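You operate a simulated robot arm through the tools that you are given. There is no shell and no other tool.

The job below is to be done with a simulated robot arm. You get a single attempt, and the scene is never put back.

TASK
Test the board on the moisture gauge as Oak and sort it.
Fine: over 15 % goes to Seconds, else Dry; moisture dial first; push the moisture holder in, draw it back; switch off.

Only the result counts: the job must be done as asked and must still hold three seconds after the hand-in. Knocking over, shifting, dropping, spilling or breaking anything else fails it.

THE ROBOT
A 7-joint arm with a two-finger parallel gripper, fixed in place. Base frame: the origin is at the foot of the arm, x ahead of it, y to its left, z up; the work surface is at about z = 710. Units: mm, rad, N and s.
Its first joint turns from -2.897 to 2.897 rad. Payload 3.43 kg.
Tool frame: the origin (TCP) lies between the finger pads and is the grasp point; the fingertips stand 30 mm ahead of it; z points along the fingers, y is the line along which they close. Largest opening 94 mm; finger width 28, thickness 10; the body of the gripper, 50 by 96 mm, starts 55 mm behind the TCP.
Orientation is that of the tool frame in the base frame, as a unit quaternion [w, x, y, z]. With the fingers straight down and closing along the base's y, the tool's x points along the base's -x, its y along +y and its z along -z.

THE INTERFACE
- The arm moves only by the tool step_arm. Its argument "moves" is one flat list of numbers, 7 for each row, row after row: the turn, a rotation vector about the base's x, y, z in rad, then the shift along the base's x, y, z in mm, then the opening, from 0 (shut) to 1 (fully open). In form: [rx, ry, rz, x, y, z, hand, rx, ry, rz, x, y, z, hand, ...]. A call has 1 to 20 rows; each row is the pose to reach, as a shift and turn from the pose commanded when the call began. A row lasts 0.2 s, in which the tool goes at most 50 mm and 0.15 rad; a call with a longer step from one row to the next is refused whole, and so is a gripper value outside its range. A pose out of reach is approached as far as the arm can. The call stops where the force on the tool passes 90 N (or 10 N more than at its start, if that is more) or the arm is blocked; 0.2 s more then pass. The fingers move at their own pace (about 45 mm/s each) and stop on an object; they squeeze with about 42 N. The grip force told is the motor's: it shows also when the fingers shut on nothing. Time passes only in rows, and 0.2 s behind the last, so rows that repeat a pose let the fingers close. The reply holds the time, the measured pose of the TCP, the force on the tool along the base axes, the opening and the grip force, in the units named above and with some noise, with the torque about the TCP (base axes, N m) and any sound that the robot's microphone picked up.
- Cameras (640 x 400 px; columns grow to the right, rows downward): "scene" is fixed at [229.8, -641.4, 1305.2]; the picture's right is [0.66, -0.76, 0.00], its down [-0.47, -0.41, -0.78] and it looks along [0.59, 0.51, -0.63] (base axes); focal length 275 px, centre (320, 200). "wrist" rides on the gripper at [76, 14, -103] in the tool frame; the picture's right is [-0.18, 0.98, 0.00], its down [-0.75, -0.14, -0.64] and it looks along [-0.63, -0.12, 0.77] (tool axes); focal length 243 px, centre (320, 200). There is no depth. A picture from a camera that has moved, and an enlarged one, comes with that camera's place and axes in the base frame and with its lens. The place of the scene camera against the robot may be out by one fixed shift of up to 18 mm in any direction.
- camera(camera): a new picture of that camera. No time passes.
- lift_body(by): slides the trunk up (or, below 0, down) by that many mm; the arm rides with it, the base frame stays. It gives what a move gives, with no picture.
- zoom(camera, box): a new picture of the part [left, top, right, bottom] of that camera's present view, enlarged. No time passes.
- job_done(): hands the job in; it is judged then, once.

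Places have to be worked out from the pictures, the camera data and where the tool is seen. Open the gripper and draw the arm clear of the work before you hand the job in, unless the task says otherwise.

The tools are called after "Request:" as name(argument=value, ...) on one line, values as JSON. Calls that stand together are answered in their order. step_arm: Moves the arm, as the interface text tells. Its arguments: {"type":"object","properties":{"moves":{"type":"array"}},"required":["moves"]} The other tools are called the same way: lift_body (by) slides the trunk up or down; camera (camera) takes a picture; zoom (camera, box) takes an enlarged picture of a part of a camera's view; job_done () hands the job in.

At the start:

```text
time: 0.0
position: [591.1, -285.3, 1115.2]
ee_rot: [0.0, 0.0, 1.0, -0.001]
contact_force: [0.1, 0.1, -0.4]
torque: [0.0, 0.01, 0.02]
grip_width: 94.1
finger_force: 0.3
trunk travel left (down, up): [-375.0, 235.0]
```

scene: 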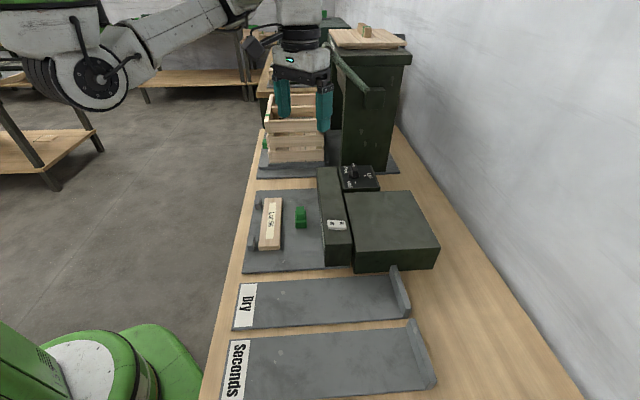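
wrist: 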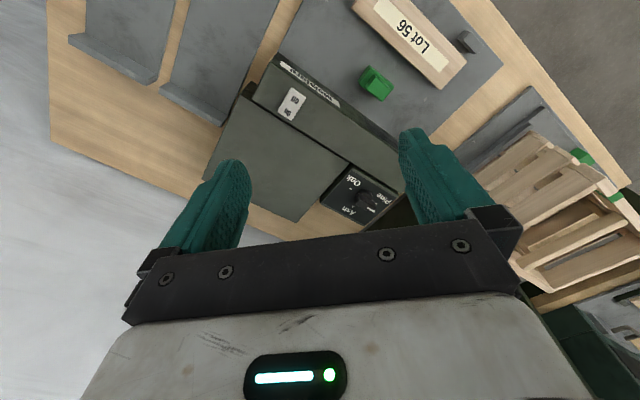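

The pictures show a moisture gauge with a species dial, a switch panel, a green holder handle, a board labelled "Lot 56", and the two trays Dry and Seconds. I'll zoom in for details first.

Request:
zoom(camera="scene", box=[240, 150, 450, 280])

Request:
zoom(camera="wrist", box=[240, 0, 480, 150])

Request:
zoom(camera="wrist", box=[310, 150, 420, 220])

Request:
zoom(camera="scene", box=[320, 155, 400, 205])

```text
3.05 times, centred on (345, 215) of scene
camera zoom: at [229.8, -641.4, 1305.2], right [0.66, -0.76, 0.0], down [-0.47, -0.41, -0.78], along [0.59, 0.51, -0.63], focal length 838 px, centre (244, 154)
```

zoom: 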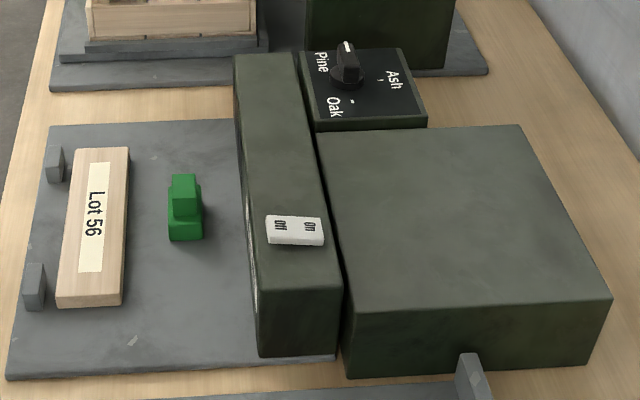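

```text
2.67 times, centred on (360, 75) of wrist
camera zoom: at [512.9, -271.4, 1218.2], right [0.18, 0.98, 0.0], down [0.75, -0.14, 0.64], along [0.63, -0.12, -0.77], focal length 647 px, centre (213, 533)
```

zoom: 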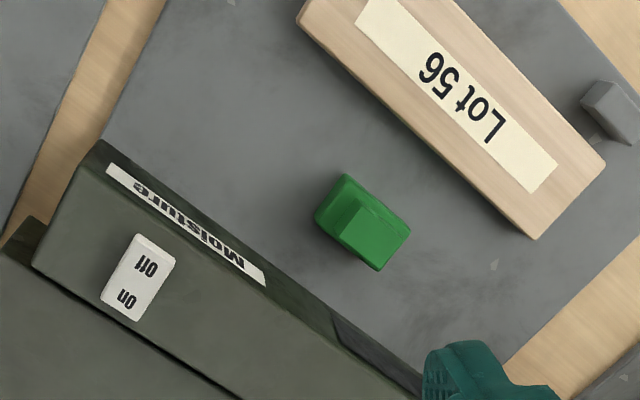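

```text
5.71 times, centred on (365, 185) of wrist
camera zoom: at [512.9, -271.4, 1218.2], right [0.18, 0.98, 0.0], down [0.75, -0.14, 0.64], along [0.63, -0.12, -0.77], focal length 1386 px, centre (63, 286)
```

zoom: 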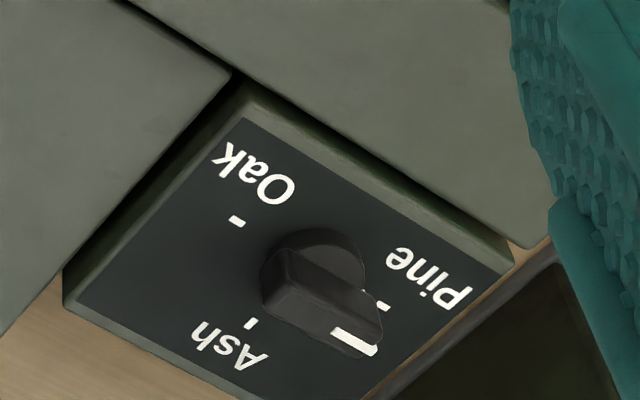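

```text
8.00 times, centred on (360, 180) of scene
camera zoom: at [229.8, -641.4, 1305.2], right [0.66, -0.76, 0.0], down [-0.47, -0.41, -0.78], along [0.59, 0.51, -0.63], focal length 2198 px, centre (0, 360)
```

zoom: 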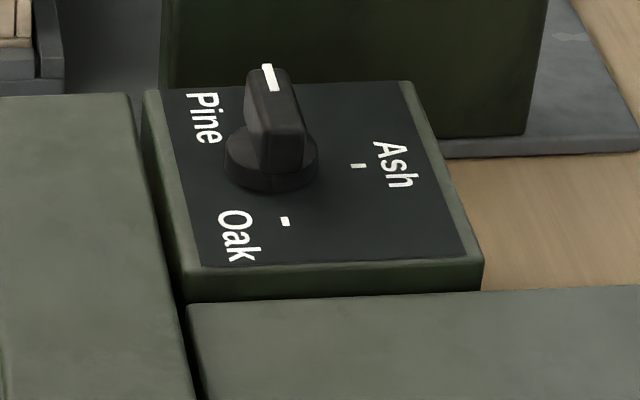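

Everything is oriented at about 42° in the base frame. I'll look at the other areas too before moving.

Request:
zoom(camera="scene", box=[230, 0, 430, 180])

Request:
zoom(camera="scene", box=[200, 260, 460, 400])

Request:
zoom(camera="wrist", box=[440, 60, 640, 320])

Request:
zoom(camera="wrist", box=[40, 0, 300, 160])

```text
2.22 times, centred on (330, 90) of scene
camera zoom: at [229.8, -641.4, 1305.2], right [0.66, -0.76, 0.0], down [-0.47, -0.41, -0.78], along [0.59, 0.51, -0.63], focal length 611 px, centre (298, 444)
```

zoom: 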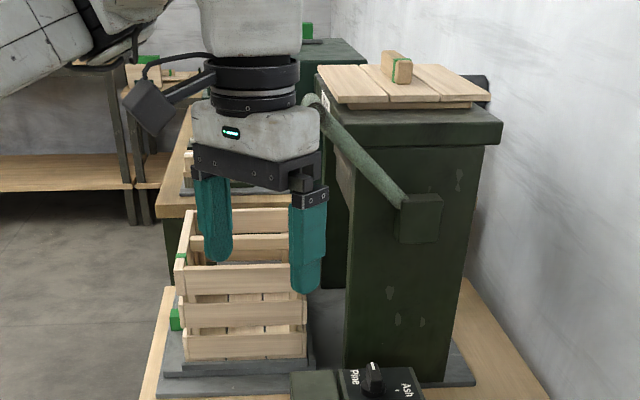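

```text
2.46 times, centred on (330, 330) of scene
camera zoom: at [229.8, -641.4, 1305.2], right [0.66, -0.76, 0.0], down [-0.47, -0.41, -0.78], along [0.59, 0.51, -0.63], focal length 676 px, centre (295, -120)
```

zoom: 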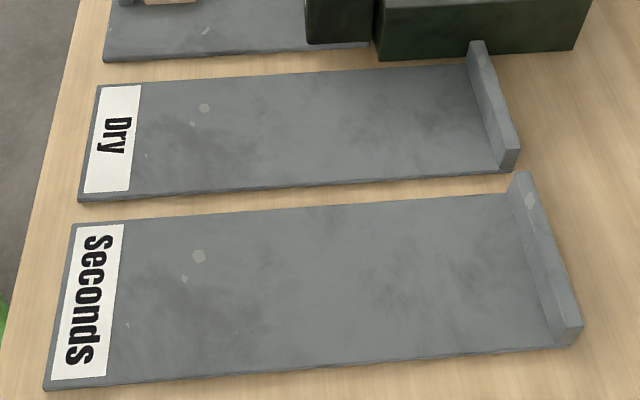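

```text
1.54 times, centred on (540, 190) of wrist
camera zoom: at [512.9, -271.4, 1218.2], right [0.18, 0.98, 0.0], down [0.75, -0.14, 0.64], along [0.63, -0.12, -0.77], focal length 373 px, centre (-18, 215)
```

zoom: 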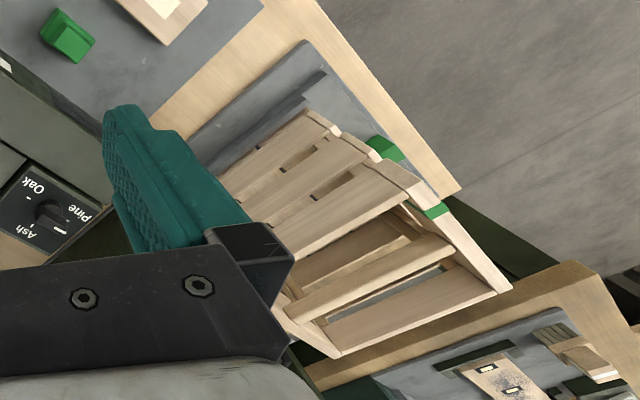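

```text
2.46 times, centred on (170, 80) of wrist
camera zoom: at [512.9, -271.4, 1218.2], right [0.18, 0.98, 0.0], down [0.75, -0.14, 0.64], along [0.63, -0.12, -0.77], focal length 597 px, centre (689, 495)
```

zoom: 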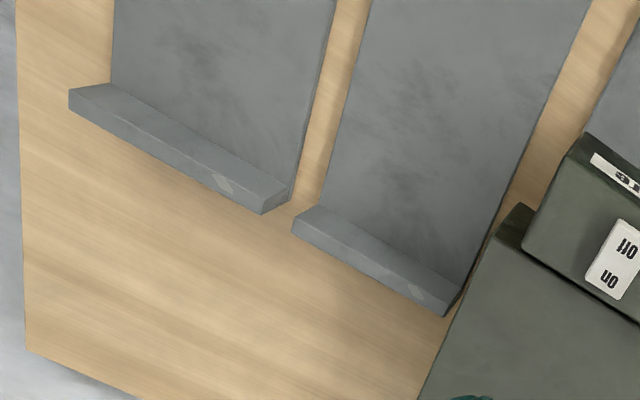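

I'll turn the hand so that the wrist camera looks from the board side toward the gauge face, at a safe height.

Request:
step_arm(moves=[0, 0, -0.117, -8, 38, -18, 1, 0, 0, -0.234, -16, 76, -36, 1, 0, 0, -0.351, -24, 114, -54, 1, 0, 0, -0.468, -32, 152, -72, 1, 0, 0, -0.585, -40, 190, -90, 1, 0, 0, -0.702, -48, 228, -108, 1, 0, 0, -0.82, -57, 265, -128, 1])

Request:
camera(camera="wrist")

Request:
camera(camera="scene")

```text
time: 1.2
position: [598.5, -191.1, 1053.8]
ee_rot: [-0.006, 0.364, 0.931, -0.006]
contact_force: [-1.2, 0.3, 0.5]
torque: [0.01, 0.0, -0.02]
grip_width: 94.1
finger_force: 0.2
out of reach, approached as far as the arm can: row 3, 4, 5, 6
trunk travel left (down, up): [-375.0, 235.0]
stopped in row 6: the arm was blocked; the commanded pose is now the measured one
```

```text
taken
camera wrist: at [551.4, -128.9, 1157.0], right [0.8, 0.6, -0.01], down [0.47, -0.61, 0.64], along [0.37, -0.52, -0.77], focal length 243 px, centre (320, 200)
```

wrist: 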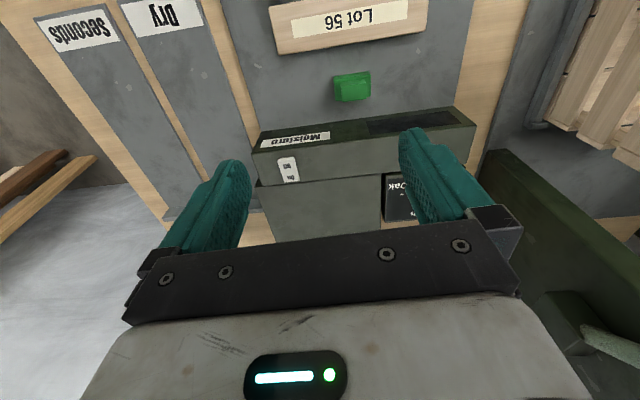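

```text
taken
```

scene: 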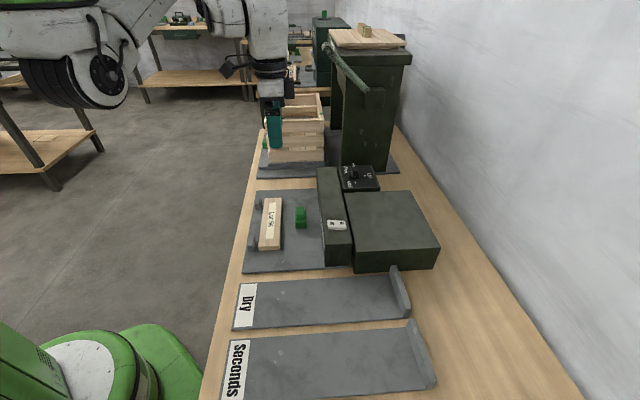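

The arm stops short there because of a reach limit, but the view is useful. I'll zoom in on the gauge front, the holder and the dial.

Request:
zoom(camera="wrist", box=[230, 0, 490, 160])

Request:
zoom(camera="wrist", box=[310, 60, 400, 115])

Request:
zoom(camera="scene", box=[240, 160, 360, 280])

```text
2.46 times, centred on (360, 80) of wrist
camera zoom: at [551.4, -128.9, 1157.0], right [0.8, 0.6, -0.01], down [0.47, -0.61, 0.64], along [0.37, -0.52, -0.77], focal length 597 px, centre (222, 495)
```

zoom: 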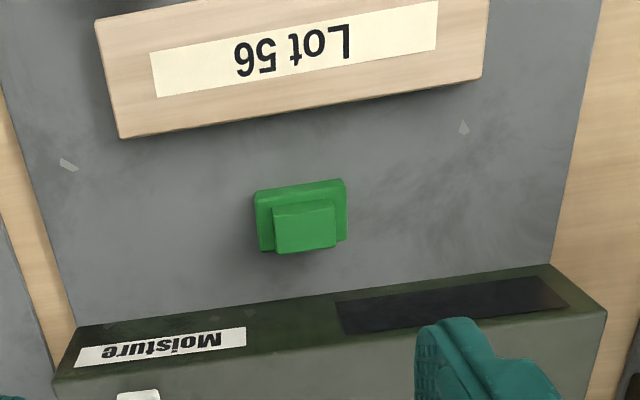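

```text
7.11 times, centred on (355, 88) of wrist
camera zoom: at [551.4, -128.9, 1157.0], right [0.8, 0.6, -0.01], down [0.47, -0.61, 0.64], along [0.37, -0.52, -0.77], focal length 1725 px, centre (71, 1000)
```

zoom: 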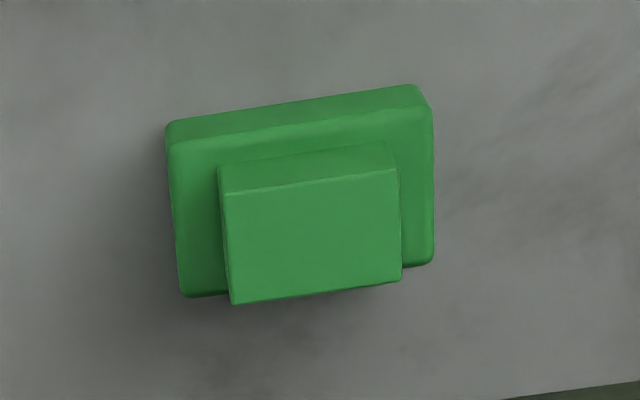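

```text
3.33 times, centred on (300, 220) of scene
camera zoom: at [229.8, -641.4, 1305.2], right [0.66, -0.76, 0.0], down [-0.47, -0.41, -0.78], along [0.59, 0.51, -0.63], focal length 916 px, centre (387, 133)
```

zoom: 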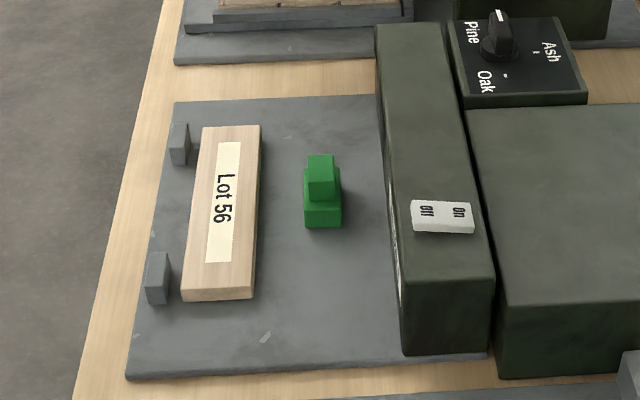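

The green part is the sliding holder with a knob. It sits between the board and the gauge face, which carries the "Moisture" label and a dark display. I'll lower the hand for a closer look.

Request:
step_arm(moves=[0, 0, 0, 0, 0, -45, 1, 0, 0, 0, -5, 10, -90, 1, 0, 0, 0, -10, 20, -135, 1, 0, 0, 0, -15, 30, -180, 1, 0, 0, 0, -20, 40, -200, 1])

Request:
camera(camera="wrist")

Request:
zoom(camera="wrist", box=[200, 0, 480, 170])

```text
time: 2.4
position: [584.6, -157.5, 843.3]
ee_rot: [-0.007, 0.366, 0.931, -0.004]
contact_force: [-0.3, 0.1, -0.1]
torque: [0.0, -0.02, 0.03]
grip_width: 93.6
finger_force: 0.0
out of reach, approached as far as the arm can: row 1, 2, 3, 4, 5
trunk travel left (down, up): [-375.0, 235.0]
```

```text
taken
camera wrist: at [540.1, -96.0, 947.2], right [0.8, 0.6, -0.01], down [0.47, -0.61, 0.64], along [0.37, -0.52, -0.77], focal length 243 px, centre (320, 200)
```

wrist: 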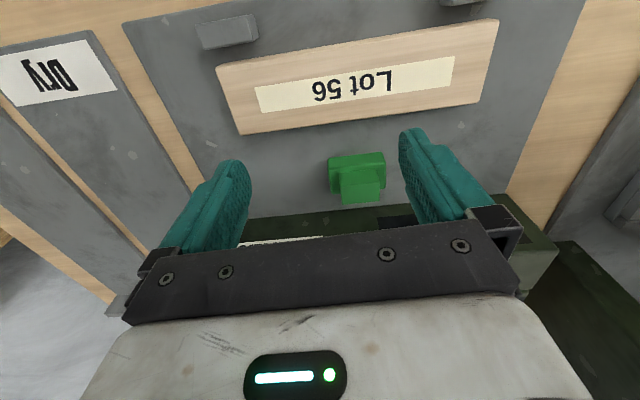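

```text
2.29 times, centred on (340, 85) of wrist
camera zoom: at [540.1, -96.0, 947.2], right [0.8, 0.6, -0.01], down [0.47, -0.61, 0.64], along [0.37, -0.52, -0.77], focal length 555 px, centre (274, 463)
```

zoom: 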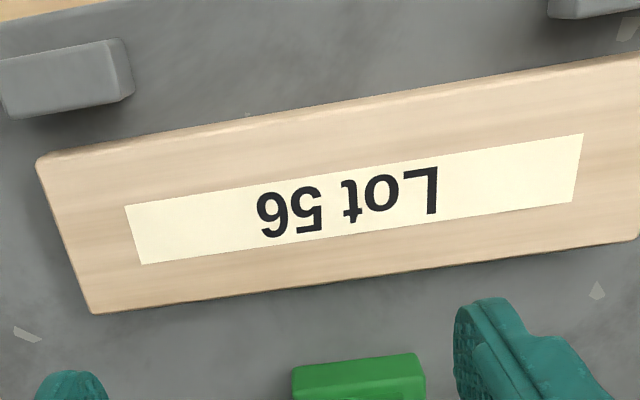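

The hand tracks a bit off its command, with small "out of reach" notes. I'll test whether the yaw is the limit by turning slightly back and seeing if the note vanishes.

Request:
step_arm(moves=[0, 0, 0, 0, 0, 0, 1, 0, 0, 0.1, 0, 0, 0, 1, 0, 0, 0.2, 0, 0, 0, 1, 0, 0, 0.3, 0, 0, 0, 1])

```text
time: 3.4
position: [585.7, -158.8, 843.3]
ee_rot: [-0.007, 0.219, 0.976, -0.005]
contact_force: [0.3, 0.2, 0.3]
torque: [0.02, -0.04, 0.03]
grip_width: 94.1
finger_force: 0.1
trunk travel left (down, up): [-375.0, 235.0]
```

With less yaw the reach is fine. Next I'll zoom tightly on the holder from both cameras, to see whether it has pins or a rail and which way "in" is.

Request:
zoom(camera="scene", box=[280, 195, 330, 240])

Request:
camera(camera="wrist")

Request:
zoom(camera="wrist", box=[240, 80, 460, 220])

```text
8.89 times, centred on (305, 218) of scene
camera zoom: at [229.8, -641.4, 1305.2], right [0.66, -0.76, 0.0], down [-0.47, -0.41, -0.78], along [0.59, 0.51, -0.63], focal length 2443 px, centre (453, 44)
```

zoom: 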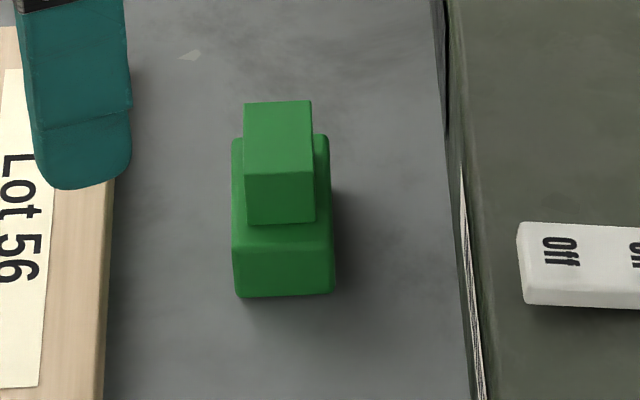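

```text
taken
camera wrist: at [523.2, -113.0, 947.4], right [0.59, 0.81, -0.01], down [0.63, -0.45, 0.64], along [0.51, -0.38, -0.77], focal length 243 px, centre (320, 200)
```

wrist: 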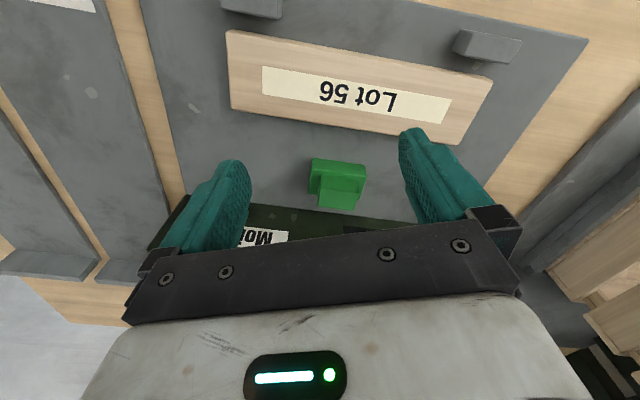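

```text
2.86 times, centred on (350, 150) of wrist
camera zoom: at [523.2, -113.0, 947.4], right [0.59, 0.81, -0.01], down [0.63, -0.45, 0.64], along [0.51, -0.38, -0.77], focal length 693 px, centre (234, 343)
```

zoom: 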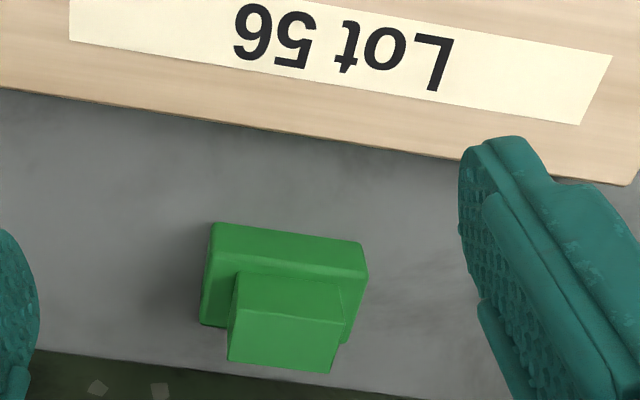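

The holder has smooth sides: a sliding block about 54×32 mm with a knob, roughly 44 mm from both board and gauge, so I'll find "in" later by feel. Next I fly up toward the dial near (896,-237) with the hand turned +45°, to inspect it closely.

Request:
step_arm(moves=[0, 0, 0.136, 30, -7, 35, 1, 0, 0, 0.272, 60, -14, 70, 1, 0, 0, 0.408, 90, -21, 105, 1, 0, 0, 0.544, 120, -28, 137, 1, 0, 0, 0.68, 150, -35, 137, 1, 0, 0, 0.816, 180, -42, 137, 1, 0, 0, 0.952, 210, -49, 137, 1, 0, 0, 1.088, 240, -56, 137, 1, 0, 0, 1.228, 274, -61, 137, 1, 0, 0, 1.228, 274, -61, 137, 1])

Request:
camera(camera="wrist")

Request:
camera(camera="scene")

```text
time: 5.6
position: [858.8, -219.0, 981.2]
ee_rot: [0.0, -0.384, 0.923, -0.007]
contact_force: [-0.3, 0.5, 0.0]
torque: [-0.01, 0.01, -0.01]
grip_width: 93.9
finger_force: 0.0
trunk travel left (down, up): [-375.0, 235.0]
```

```text
taken
camera wrist: at [793.8, -261.9, 1084.5], right [-0.57, 0.82, -0.01], down [0.63, 0.44, 0.64], along [0.53, 0.35, -0.77], focal length 243 px, centre (320, 200)
```

wrist: 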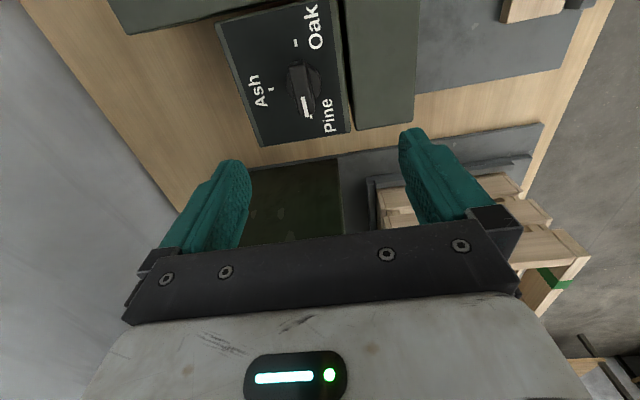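

```text
taken
```

scene: 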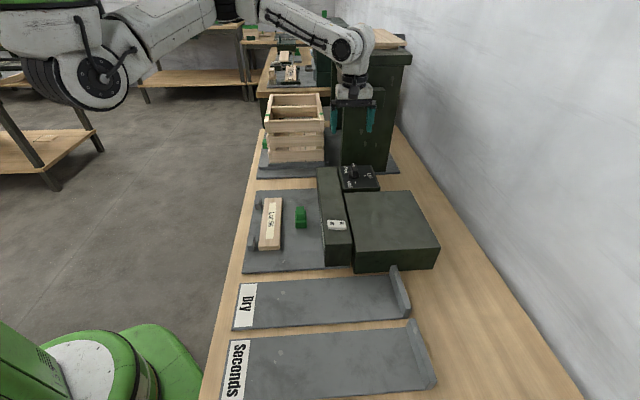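

The yaw of +45° is reached and the dial is in view. I'll zoom in to measure it.

Request:
zoom(camera="wrist", box=[210, 0, 370, 150])

Request:
zoom(camera="wrist", box=[265, 50, 345, 130])

Request:
zoom(camera="scene", box=[320, 20, 440, 200])

```text
2.67 times, centred on (290, 75) of wrist
camera zoom: at [793.8, -261.9, 1084.5], right [-0.57, 0.82, -0.01], down [0.63, 0.44, 0.64], along [0.53, 0.35, -0.77], focal length 647 px, centre (400, 533)
```

zoom: 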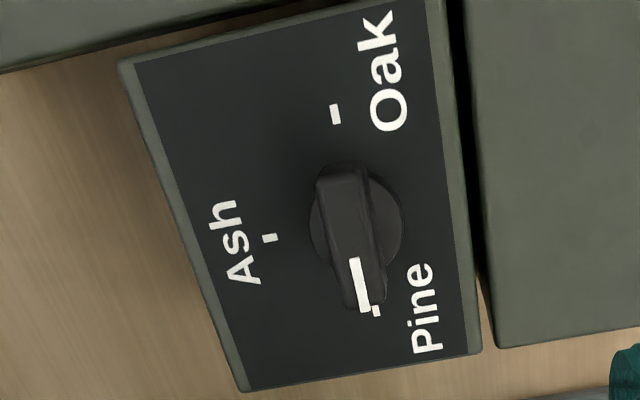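

```text
5.00 times, centred on (305, 90) of wrist
camera zoom: at [793.8, -261.9, 1084.5], right [-0.57, 0.82, -0.01], down [0.63, 0.44, 0.64], along [0.53, 0.35, -0.77], focal length 1213 px, centre (395, 750)
```

zoom: 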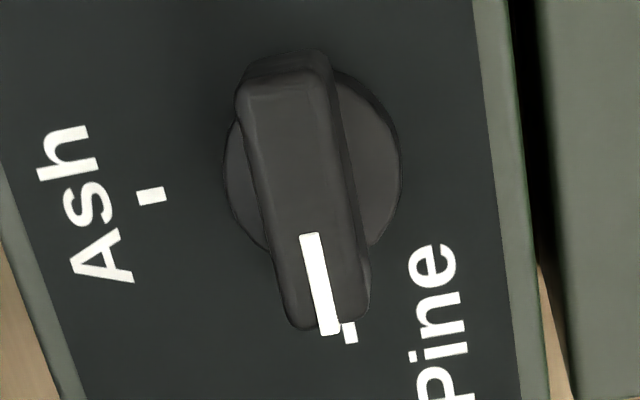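

```text
2.22 times, centred on (380, 110) of scene
camera zoom: at [229.8, -641.4, 1305.2], right [0.66, -0.76, 0.0], down [-0.47, -0.41, -0.78], along [0.59, 0.51, -0.63], focal length 611 px, centre (187, 400)
```

zoom: 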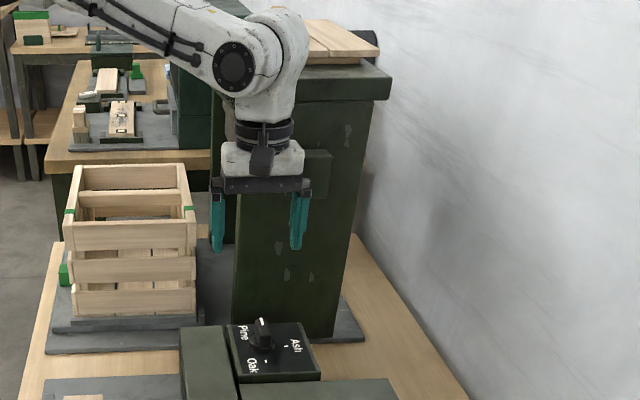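

The panel works out at z≈799, the dial centre at about (863,-240), and the marks are 90° apart: Pine +45°, Ash -45°, Oak -135°. So the pointer has to turn 180° clockwise through Ash. I'll test the yaw range in the air above the dial first.

Request:
step_arm(moves=[0, 0, -0.14, 1, -5, -10, 1, 0, 0, -0.28, 2, -10, -20, 1, 0, 0, -0.42, 4, -21, -30, 1, 0, 0, -0.56, 4, -21, -30, 1, 0, 0, -0.7, 4, -21, -30, 1, 0, 0, -0.84, 4, -21, -30, 1, 0, 0, -0.98, 4, -21, -30, 1, 0, 0, -1.12, 4, -21, -30, 1, 0, 0, -1.26, 4, -21, -30, 1, 0, 0, -1.4, 4, -21, -30, 1, 0, 0, -1.57, 4, -21, -30, 1])

```text
refused: row 11 steps farther than a row can; nothing moved
```

The last row's turn was over 0.15 rad, so I'll resend it with even steps.

Request:
step_arm(moves=[0, 0, -0.14, 1, -5, -10, 1, 0, 0, -0.28, 2, -10, -20, 1, 0, 0, -0.42, 4, -21, -30, 1, 0, 0, -0.56, 4, -21, -30, 1, 0, 0, -0.7, 4, -21, -30, 1, 0, 0, -0.84, 4, -21, -30, 1, 0, 0, -0.98, 4, -21, -30, 1, 0, 0, -1.12, 4, -21, -30, 1, 0, 0, -1.26, 4, -21, -30, 1, 0, 0, -1.4, 4, -21, -30, 1, 0, 0, -1.5, 4, -21, -30, 1, 0, 0, -1.57, 4, -21, -30, 1])

Request:
camera(camera="wrist")

```text
time: 8.2
position: [864.3, -240.5, 952.3]
ee_rot: [-0.004, 0.384, 0.923, -0.004]
contact_force: [0.0, -0.4, -0.2]
torque: [-0.02, -0.01, -0.03]
grip_width: 93.8
finger_force: 0.1
trunk travel left (down, up): [-375.0, 235.0]
```

```text
taken
camera wrist: at [820.8, -175.6, 1054.8], right [0.83, 0.56, -0.01], down [0.44, -0.63, 0.64], along [0.35, -0.53, -0.77], focal length 243 px, centre (320, 200)
```

wrist: 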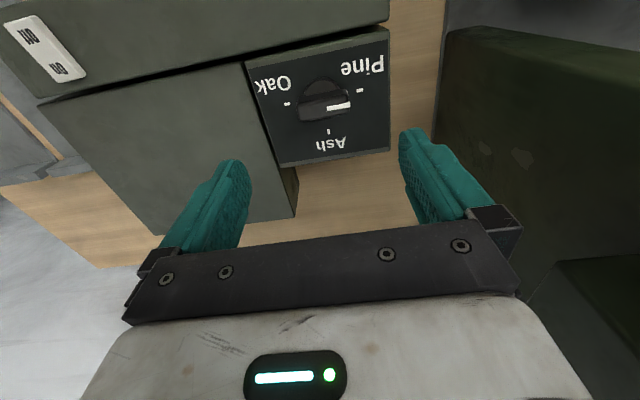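

Yaw -45° is reachable here. A zoom from this angle should give the knob's heights.

Request:
zoom(camera="wrist", box=[240, 40, 400, 170])

Request:
zoom(camera="wrist", box=[0, 0, 120, 100])

```text
3.08 times, centred on (320, 105) of wrist
camera zoom: at [820.8, -175.6, 1054.8], right [0.83, 0.56, -0.01], down [0.44, -0.63, 0.64], along [0.35, -0.53, -0.77], focal length 746 px, centre (320, 492)
```

zoom: 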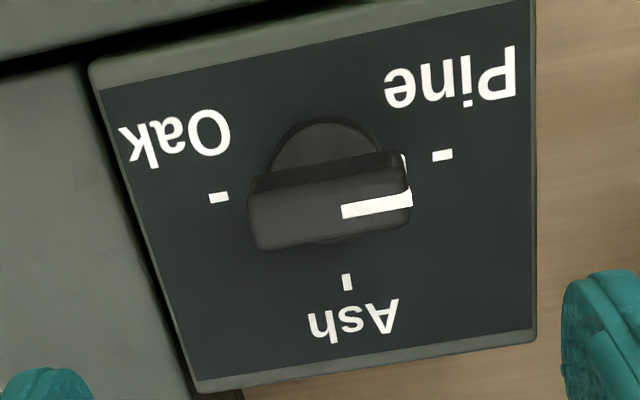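

```text
4.00 times, centred on (60, 50) of wrist
camera zoom: at [820.8, -175.6, 1054.8], right [0.83, 0.56, -0.01], down [0.44, -0.63, 0.64], along [0.35, -0.53, -0.77], focal length 970 px, centre (1360, 800)
```

zoom: 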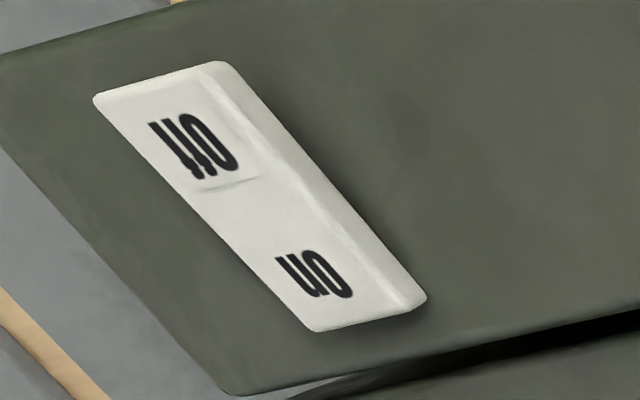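

The knob's bar is about 16 mm wide with its top near z≈828 and its disc up to about 808. I'll turn back to +45° and descend so the fingertips straddle the bar at z≈811.

Request:
step_arm(moves=[0, 0, 0.14, -1, 0.5, -7, 1, 0, 0, 0.28, -1, 0.5, -14, 1, 0, 0, 0.42, -1, 0.5, -21, 1, 0, 0, 0.56, -1, 0.5, -28, 1, 0, 0, 0.7, -1, 0.5, -35, 1, 0, 0, 0.84, -1, 0.5, -42, 1, 0, 0, 0.98, -1, 0.5, -49, 1, 0, 0, 1.12, -1, 0.5, -56, 1, 0, 0, 1.26, -1, 0.5, -63, 1, 0, 0, 1.4, -1, 0.5, -70, 1, 0, 0, 1.5, -1, 0.5, -70, 1, 0, 0, 1.573, -1, 0.5, -70, 1, 0, 0, 1.573, -1, 0.5, -70, 1])

Request:
camera(camera="wrist")

Request:
zoom(camera="scene", box=[300, 60, 440, 200])

```text
time: 11.0
position: [862.4, -240.5, 882.3]
ee_rot: [0.0, -0.384, 0.923, -0.006]
contact_force: [-0.2, 0.4, 0.4]
torque: [0.06, 0.02, 0.0]
grip_width: 94.1
finger_force: 0.1
trunk travel left (down, up): [-375.0, 235.0]
```

```text
taken
camera wrist: at [797.5, -283.0, 985.2], right [-0.57, 0.82, -0.01], down [0.63, 0.44, 0.64], along [0.53, 0.36, -0.77], focal length 243 px, centre (320, 200)
```

wrist: 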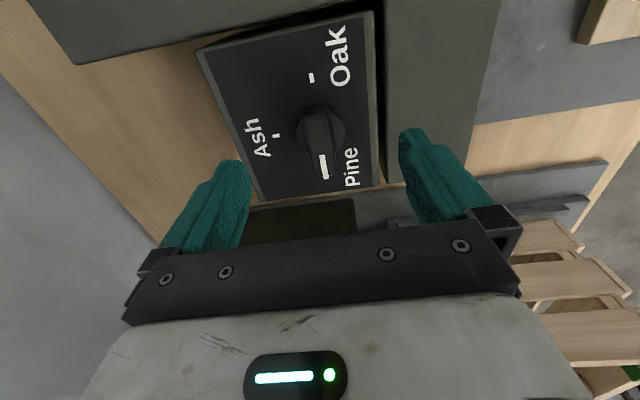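

```text
2.86 times, centred on (370, 130) of scene
camera zoom: at [229.8, -641.4, 1305.2], right [0.66, -0.76, 0.0], down [-0.47, -0.41, -0.78], along [0.59, 0.51, -0.63], focal length 785 px, centre (177, 400)
```

zoom: 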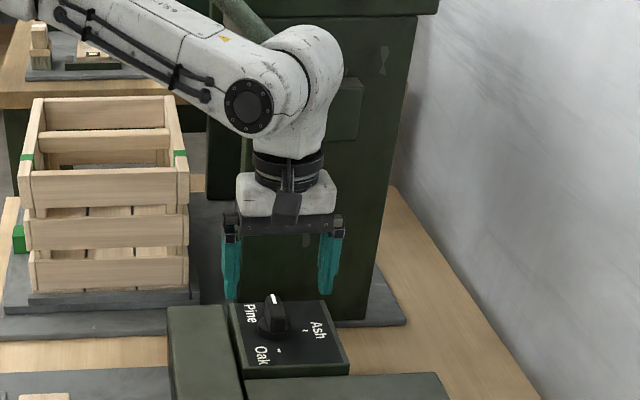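

The knob is centred between the fingers. I'll narrow the opening to half, descend 41 mm and close on the bar.

Request:
step_arm(moves=[0, 0, 0, 0.5, 0.3, 0, 0.5, 0, 0, 0, 0.5, 0.3, -10, 0.5, 0, 0, 0, 0.5, 0.3, -25, 0.5, 0, 0, 0, 0.5, 0.3, -41, 0.5, 0, 0, 0, 0.5, 0.3, -41, 0.5])

Request:
camera(camera="wrist")

Request:
zoom(camera="scene", box=[320, 130, 400, 200])

```text
time: 12.2
position: [863.2, -238.7, 842.5]
ee_rot: [-0.001, -0.385, 0.923, -0.007]
contact_force: [-0.4, -0.2, -0.2]
torque: [-0.02, 0.02, 0.0]
grip_width: 47.1
finger_force: 0.1
trunk travel left (down, up): [-375.0, 235.0]
```

```text
taken
camera wrist: at [797.7, -281.9, 944.6], right [-0.57, 0.82, -0.01], down [0.63, 0.44, 0.64], along [0.53, 0.35, -0.77], focal length 243 px, centre (320, 200)
```

wrist: 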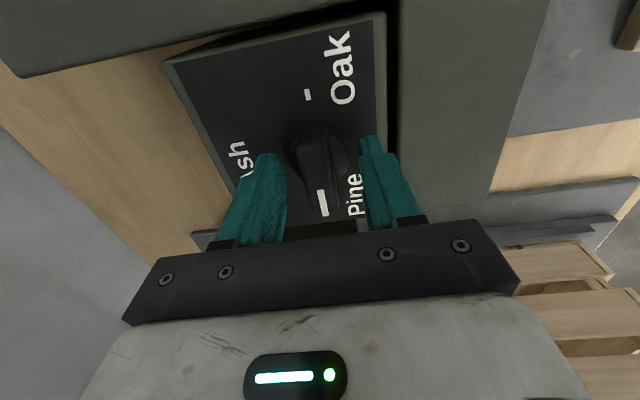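

```text
5.71 times, centred on (360, 165) of scene
camera zoom: at [229.8, -641.4, 1305.2], right [0.66, -0.76, 0.0], down [-0.47, -0.41, -0.78], along [0.59, 0.51, -0.63], focal length 1570 px, centre (91, 400)
```

zoom: 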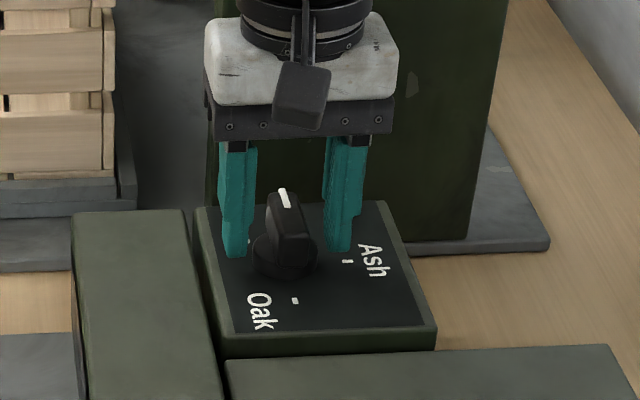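

The fingers straddle the knob bar. Closing now.

Request:
step_arm(moves=[0, 0, 0, 0, 0, 0, 0, 0, 0, 0, 0, 0, 0, 0, 0, 0, 0, 0, 0, 0, 0, 0, 0, 0, 0, 0, 0, 0])

```text
time: 13.2
position: [865.1, -239.3, 841.3]
ee_rot: [-0.001, -0.384, 0.923, -0.007]
contact_force: [7.6, -6.4, -1.7]
torque: [-0.22, -0.29, 0.01]
grip_width: 35.4
finger_force: 44.5
trunk travel left (down, up): [-375.0, 235.0]
```

The grip stopped at 35 mm, which is the disc rather than the bar, so the disc stands higher than I judged. I'll reopen, rise 8 mm and close again.

Request:
step_arm(moves=[0, 0, 0, 0.8, -0.8, 0, 0.5, 0, 0, 0, 0.8, -0.8, 0, 0.5, 0, 0, 0, 0.8, -0.8, 8, 0.5, 0, 0, 0, 0.8, -0.8, 8, 0, 0, 0, 0, 0.8, -0.8, 8, 0, 0, 0, 0, 0.8, -0.8, 8, 0, 0, 0, 0, 0.8, -0.8, 8, 0, 0, 0, 0, 0.8, -0.8, 8, 0])

Request:
zoom(camera="scene", box=[320, 130, 400, 200])

Request:
zoom(camera="wrist", box=[240, 70, 420, 230])

```text
time: 15.0
position: [862.8, -240.1, 848.4]
ee_rot: [-0.001, -0.384, 0.923, -0.005]
contact_force: [-5.1, 2.8, 1.7]
torque: [0.54, 0.8, -0.23]
grip_width: 17.8
finger_force: 45.0
trunk travel left (down, up): [-375.0, 235.0]
```

```text
5.71 times, centred on (360, 165) of scene
camera zoom: at [229.8, -641.4, 1305.2], right [0.66, -0.76, 0.0], down [-0.47, -0.41, -0.78], along [0.59, 0.51, -0.63], focal length 1570 px, centre (91, 400)
```

zoom: 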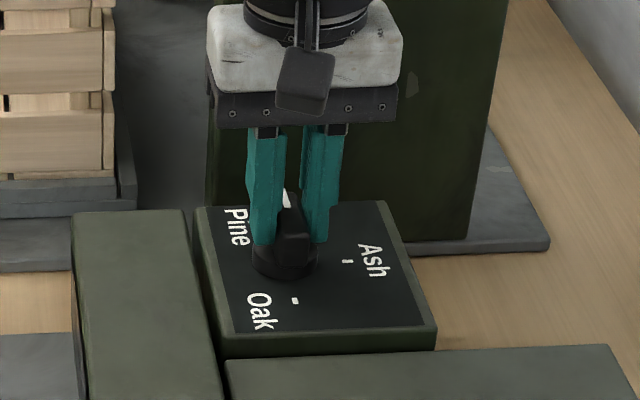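

```text
2.50 times, centred on (330, 150) of wrist
camera zoom: at [798.3, -282.8, 952.2], right [-0.57, 0.82, -0.01], down [0.63, 0.44, 0.64], along [0.53, 0.36, -0.77], focal length 606 px, centre (295, 325)
```

zoom: 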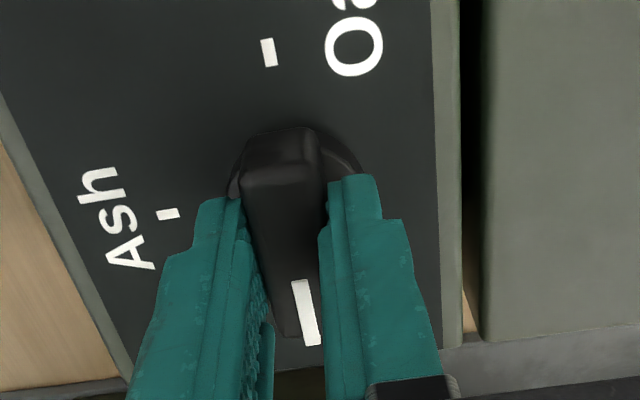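

The grip is 17.8 mm, so the bar is held. Turning it clockwise by 90° to Ash now.

Request:
step_arm(moves=[0, 0, -0.13, -0.6, 0.6, 0, 0, 0, 0, -0.26, -0.6, 0.6, 0, 0, 0, 0, -0.39, -0.6, 0.6, 0, 0, 0, 0, -0.52, -0.6, 0.6, 0, 0, 0, 0, -0.65, -0.6, 0.6, 0, 0, 0, 0, -0.78, -0.6, 0.6, 0, 0, 0, 0, -0.91, -0.6, 0.6, 0, 0, 0, 0, -1.04, -0.6, 0.6, 0, 0, 0, 0, -1.17, -0.6, 0.6, 0, 0, 0, 0, -1.3, -0.6, 0.6, 0, 0, 0, 0, -1.43, -0.6, 0.6, 0, 0, 0, 0, -1.571, -0.6, 0.6, 0, 0, 0, 0, -1.571, -0.6, 0.6, 0, 0])

Request:
zoom(camera="scene", box=[320, 130, 400, 200])

Request:
zoom(camera="wrist", box=[240, 70, 420, 230])

```text
time: 17.8
position: [864.2, -237.7, 849.2]
ee_rot: [-0.006, 0.381, 0.925, -0.003]
contact_force: [-9.9, 21.2, 2.8]
torque: [0.27, -0.99, 0.04]
grip_width: 18.0
finger_force: 44.5
trunk travel left (down, up): [-375.0, 235.0]
```

```text
5.71 times, centred on (360, 165) of scene
camera zoom: at [229.8, -641.4, 1305.2], right [0.66, -0.76, 0.0], down [-0.47, -0.41, -0.78], along [0.59, 0.51, -0.63], focal length 1570 px, centre (91, 400)
```

zoom: 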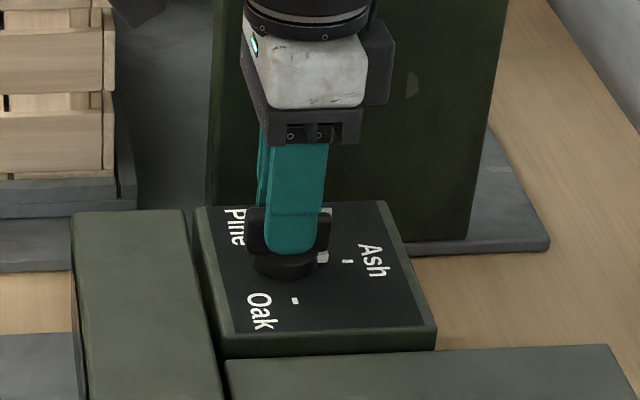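

```text
2.50 times, centred on (330, 150) of wrist
camera zoom: at [820.1, -173.9, 952.3], right [0.82, 0.57, -0.01], down [0.44, -0.63, 0.64], along [0.35, -0.53, -0.77], focal length 606 px, centre (295, 325)
```

zoom: 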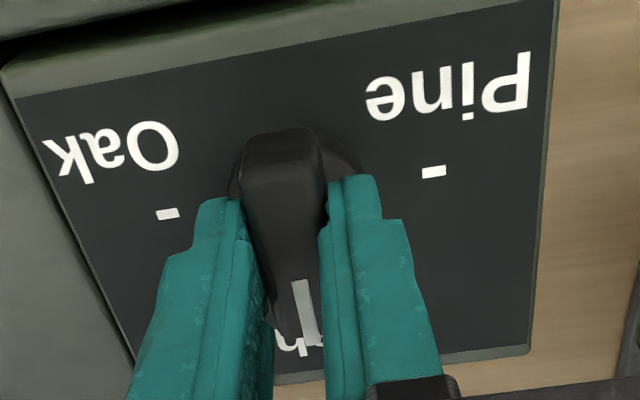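

The pointer is at Ash. I'll release, rise clear, and begin turning the empty hand toward +135° to regrasp for the second quarter turn.

Request:
step_arm(moves=[0, 0, 0, 0, 0, 0, 0.5, 0, 0, 0, 0, 0, 0, 0.5, 0, 0, 0, 0, 0, 20, 0.5, 0, 0, 0, 0, 0, 60, 0.5, 0, 0, 0.14, 0, 0, 80, 0.5, 0, 0, 0.28, 0, 0, 80, 0.5, 0, 0, 0.42, 0, 0, 80, 0.5, 0, 0, 0.56, 0, 0, 80, 0.5, 0, 0, 0.7, 0, 0, 80, 0.5, 0, 0, 0.84, 0, 0, 80, 0.5, 0, 0, 0.98, 0, 0, 80, 0.5, 0, 0, 1.12, 0, 0, 80, 0.5, 0, 0, 1.26, 0, 0, 80, 0.5, 0, 0, 1.4, 0, 0, 80, 0.5, 0, 0, 1.54, 0, 0, 80, 0.5])

Request:
camera(camera="wrist")

```text
time: 21.0
position: [862.2, -240.4, 927.6]
ee_rot: [-0.001, -0.37, 0.929, -0.007]
contact_force: [-0.9, -0.9, -0.3]
torque: [-0.02, -0.01, -0.01]
grip_width: 47.1
finger_force: 0.1
trunk travel left (down, up): [-375.0, 235.0]
```

```text
taken
camera wrist: at [796.6, -281.5, 1031.6], right [-0.54, 0.84, -0.01], down [0.64, 0.42, 0.64], along [0.54, 0.34, -0.77], focal length 243 px, centre (320, 200)
```

wrist: 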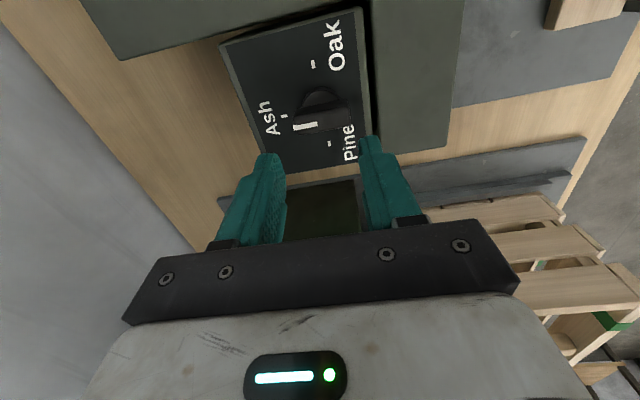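

The pointer stays at Ash. Turning on to +135°.

Request:
step_arm(moves=[0, 0, 0.133, 0, 0, 0, 0.5, 0, 0, 0.266, 0, 0, 0, 0.5, 0, 0, 0.4, 0, 0, 0, 0.5, 0, 0, 0.533, 0, 0, 0, 0.5, 0, 0, 0.666, 0, 0, 0, 0.5, 0, 0, 0.8, 0, 0, 0, 0.5, 0, 0, 0.933, 0, 0, 0, 0.5, 0, 0, 1.066, 0, 0, 0, 0.5, 0, 0, 1.2, 0, 0, 0, 0.5, 0, 0, 1.333, 0, 0, 0, 0.5, 0, 0, 1.466, 0, 0, 0, 0.5, 0, 0, 1.599, 0, 0, 0, 0.5])

Request:
camera(camera="wrist")

```text
time: 23.6
position: [862.7, -238.7, 928.4]
ee_rot: [-0.004, 0.924, -0.382, 0.005]
contact_force: [0.0, -0.8, 0.8]
torque: [-0.02, 0.01, -0.02]
grip_width: 46.9
finger_force: 0.1
trunk travel left (down, up): [-375.0, 235.0]
```

```text
taken
camera wrist: at [905.0, -304.3, 1032.2], right [-0.82, -0.57, -0.01], down [-0.44, 0.63, 0.64], along [-0.35, 0.53, -0.77], focal length 243 px, centre (320, 200)
```

wrist: 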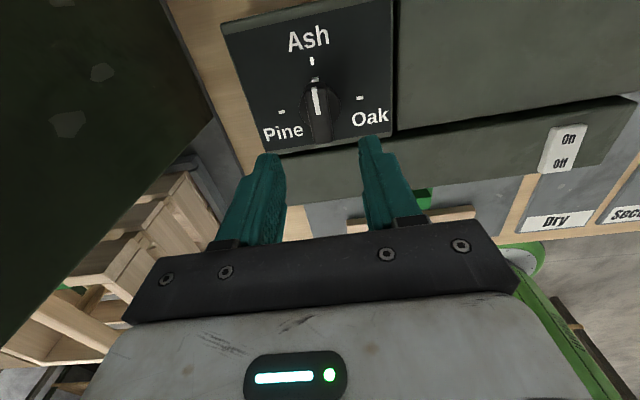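

+135° works, so I descend and grasp the bar again.

Request:
step_arm(moves=[0, 0, 0, 0.3, -0.3, -40, 0.5, 0, 0, 0, 0.3, -0.3, -65, 0.5, 0, 0, 0, 0.3, -0.3, -79, 0.5, 0, 0, 0, 0.3, -0.3, -79, 0, 0, 0, 0, 0.3, -0.3, -79, 0, 0, 0, 0, 0.3, -0.3, -79, 0, 0, 0, 0, 0.3, -0.3, -79, 0])

Request:
zoom(camera="wrist", box=[240, 70, 420, 230])

```text
time: 25.2
position: [864.0, -238.6, 851.3]
ee_rot: [-0.004, 0.924, -0.382, 0.005]
contact_force: [8.3, 3.0, -0.7]
torque: [-0.64, -0.07, 0.02]
grip_width: 17.9
finger_force: 45.2
trunk travel left (down, up): [-375.0, 235.0]
```

```text
2.50 times, centred on (330, 150) of wrist
camera zoom: at [906.5, -304.2, 955.1], right [-0.82, -0.57, -0.01], down [-0.44, 0.63, 0.64], along [-0.35, 0.53, -0.77], focal length 606 px, centre (295, 325)
```

zoom: 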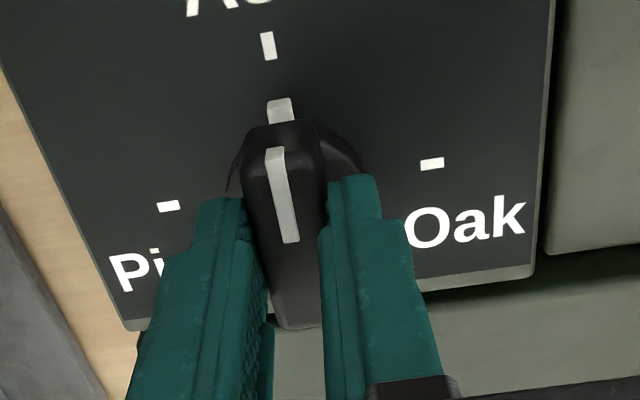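

The bar is gripped with the pointer at Ash. Turning clockwise another 90° to Oak.

Request:
step_arm(moves=[0, 0, -0.13, 0.5, 0.5, 0, 0, 0, 0, -0.26, 0.5, 0.5, 0, 0, 0, 0, -0.39, 0.5, 0.5, 0, 0, 0, 0, -0.52, 0.5, 0.5, 0, 0, 0, 0, -0.65, 0.5, 0.5, 0, 0, 0, 0, -0.78, 0.5, 0.5, 0, 0, 0, 0, -0.91, 0.5, 0.5, 0, 0, 0, 0, -1.04, 0.5, 0.5, 0, 0, 0, 0, -1.17, 0.5, 0.5, 0, 0, 0, 0, -1.3, 0.5, 0.5, 0, 0, 0, 0, -1.43, 0.5, 0.5, 0, 0, 0, 0, -1.571, 0.5, 0.5, 0, 0, 0, 0, -1.571, 0.5, 0.5, 0, 0])

Request:
zoom(camera="scene", box=[320, 130, 400, 200])

Request:
zoom(camera="wrist", box=[240, 50, 440, 230])

```text
time: 28.0
position: [865.1, -239.1, 852.1]
ee_rot: [0.002, -0.382, 0.924, -0.007]
contact_force: [2.3, 6.8, 31.7]
torque: [0.47, 0.58, 0.08]
grip_width: 17.8
finger_force: 45.0
trunk travel left (down, up): [-375.0, 235.0]
```

```text
5.71 times, centred on (360, 165) of scene
camera zoom: at [229.8, -641.4, 1305.2], right [0.66, -0.76, 0.0], down [-0.47, -0.41, -0.78], along [0.59, 0.51, -0.63], focal length 1570 px, centre (91, 400)
```

zoom: 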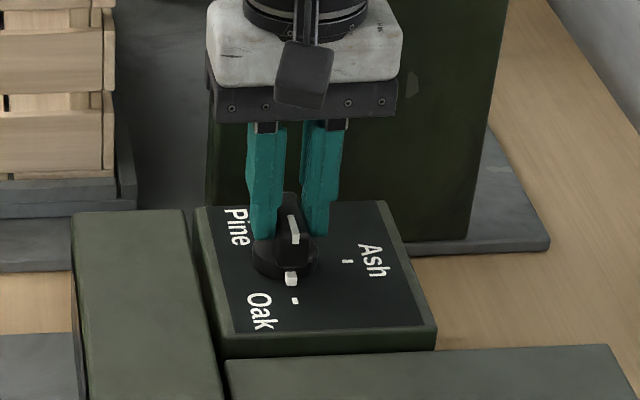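

```text
2.22 times, centred on (340, 140) of wrist
camera zoom: at [798.2, -281.9, 954.8], right [-0.56, 0.83, -0.01], down [0.63, 0.44, 0.64], along [0.54, 0.35, -0.77], focal length 539 px, centre (276, 333)
```

zoom: 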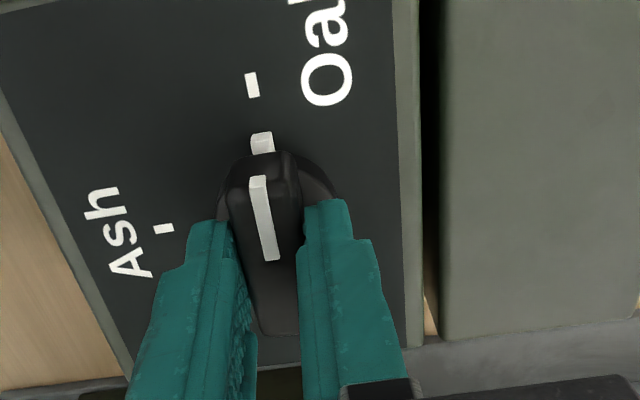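

The pointer now sits on Oak. I'll release, rise, and travel to above the On/Off rocker near (635,-343), closing the fingers on the way.

Request:
step_arm(moves=[0, 0, 0, 0, 0, 0, 0.5, 0, 0, 0, 0, 0, 0, 0.5, 0, 0, 0, 0, 0, 25, 0.5, 0, 0, 0, 0, 0, 70, 0.3, 0, 0, 0, -35, -16, 90, 0, 0, 0, 0, -72, -34, 90, 0, 0, 0, 0, -110, -52, 90, 0, 0, 0, 0, -150, -70, 90, 0, 0, 0, 0, -190, -88, 90, 0, 0, 0, 0, -225, -106, 90, 0, 0, 0, 0, -225, -106, 90, 0])

Request:
camera(camera="wrist")

Request:
zoom(camera="scene", box=[300, 150, 400, 250])

```text
time: 30.4
position: [640.2, -344.5, 939.6]
ee_rot: [0.0, -0.383, 0.924, -0.007]
contact_force: [0.2, 0.0, 0.1]
torque: [0.0, 0.03, -0.02]
grip_width: 0.0
finger_force: 32.8
trunk travel left (down, up): [-375.0, 235.0]
```

```text
taken
camera wrist: at [574.8, -388.2, 1043.4], right [-0.57, 0.82, -0.01], down [0.63, 0.44, 0.64], along [0.53, 0.35, -0.77], focal length 243 px, centre (320, 200)
```

wrist: 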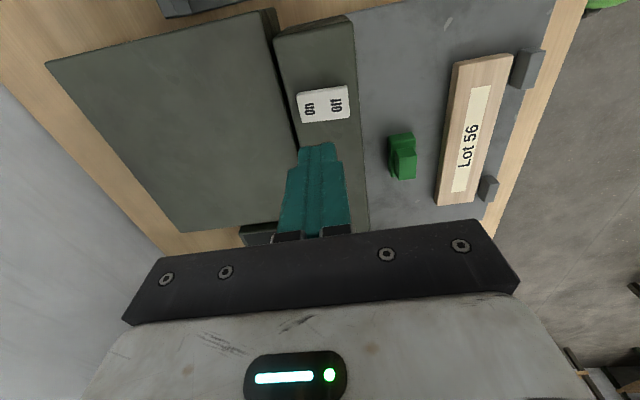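

```text
4.00 times, centred on (350, 200) of scene
camera zoom: at [229.8, -641.4, 1305.2], right [0.66, -0.76, 0.0], down [-0.47, -0.41, -0.78], along [0.59, 0.51, -0.63], focal length 1099 px, centre (200, 200)
```

zoom: 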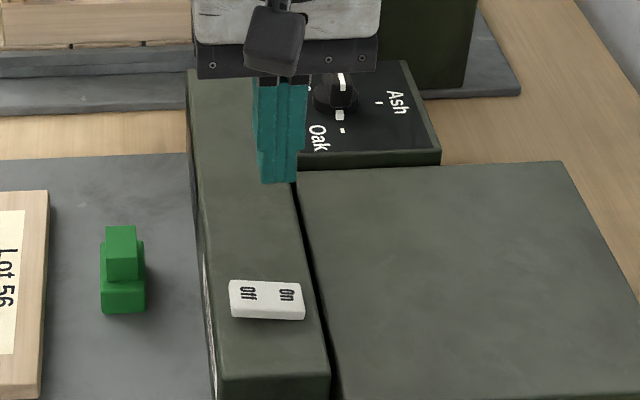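

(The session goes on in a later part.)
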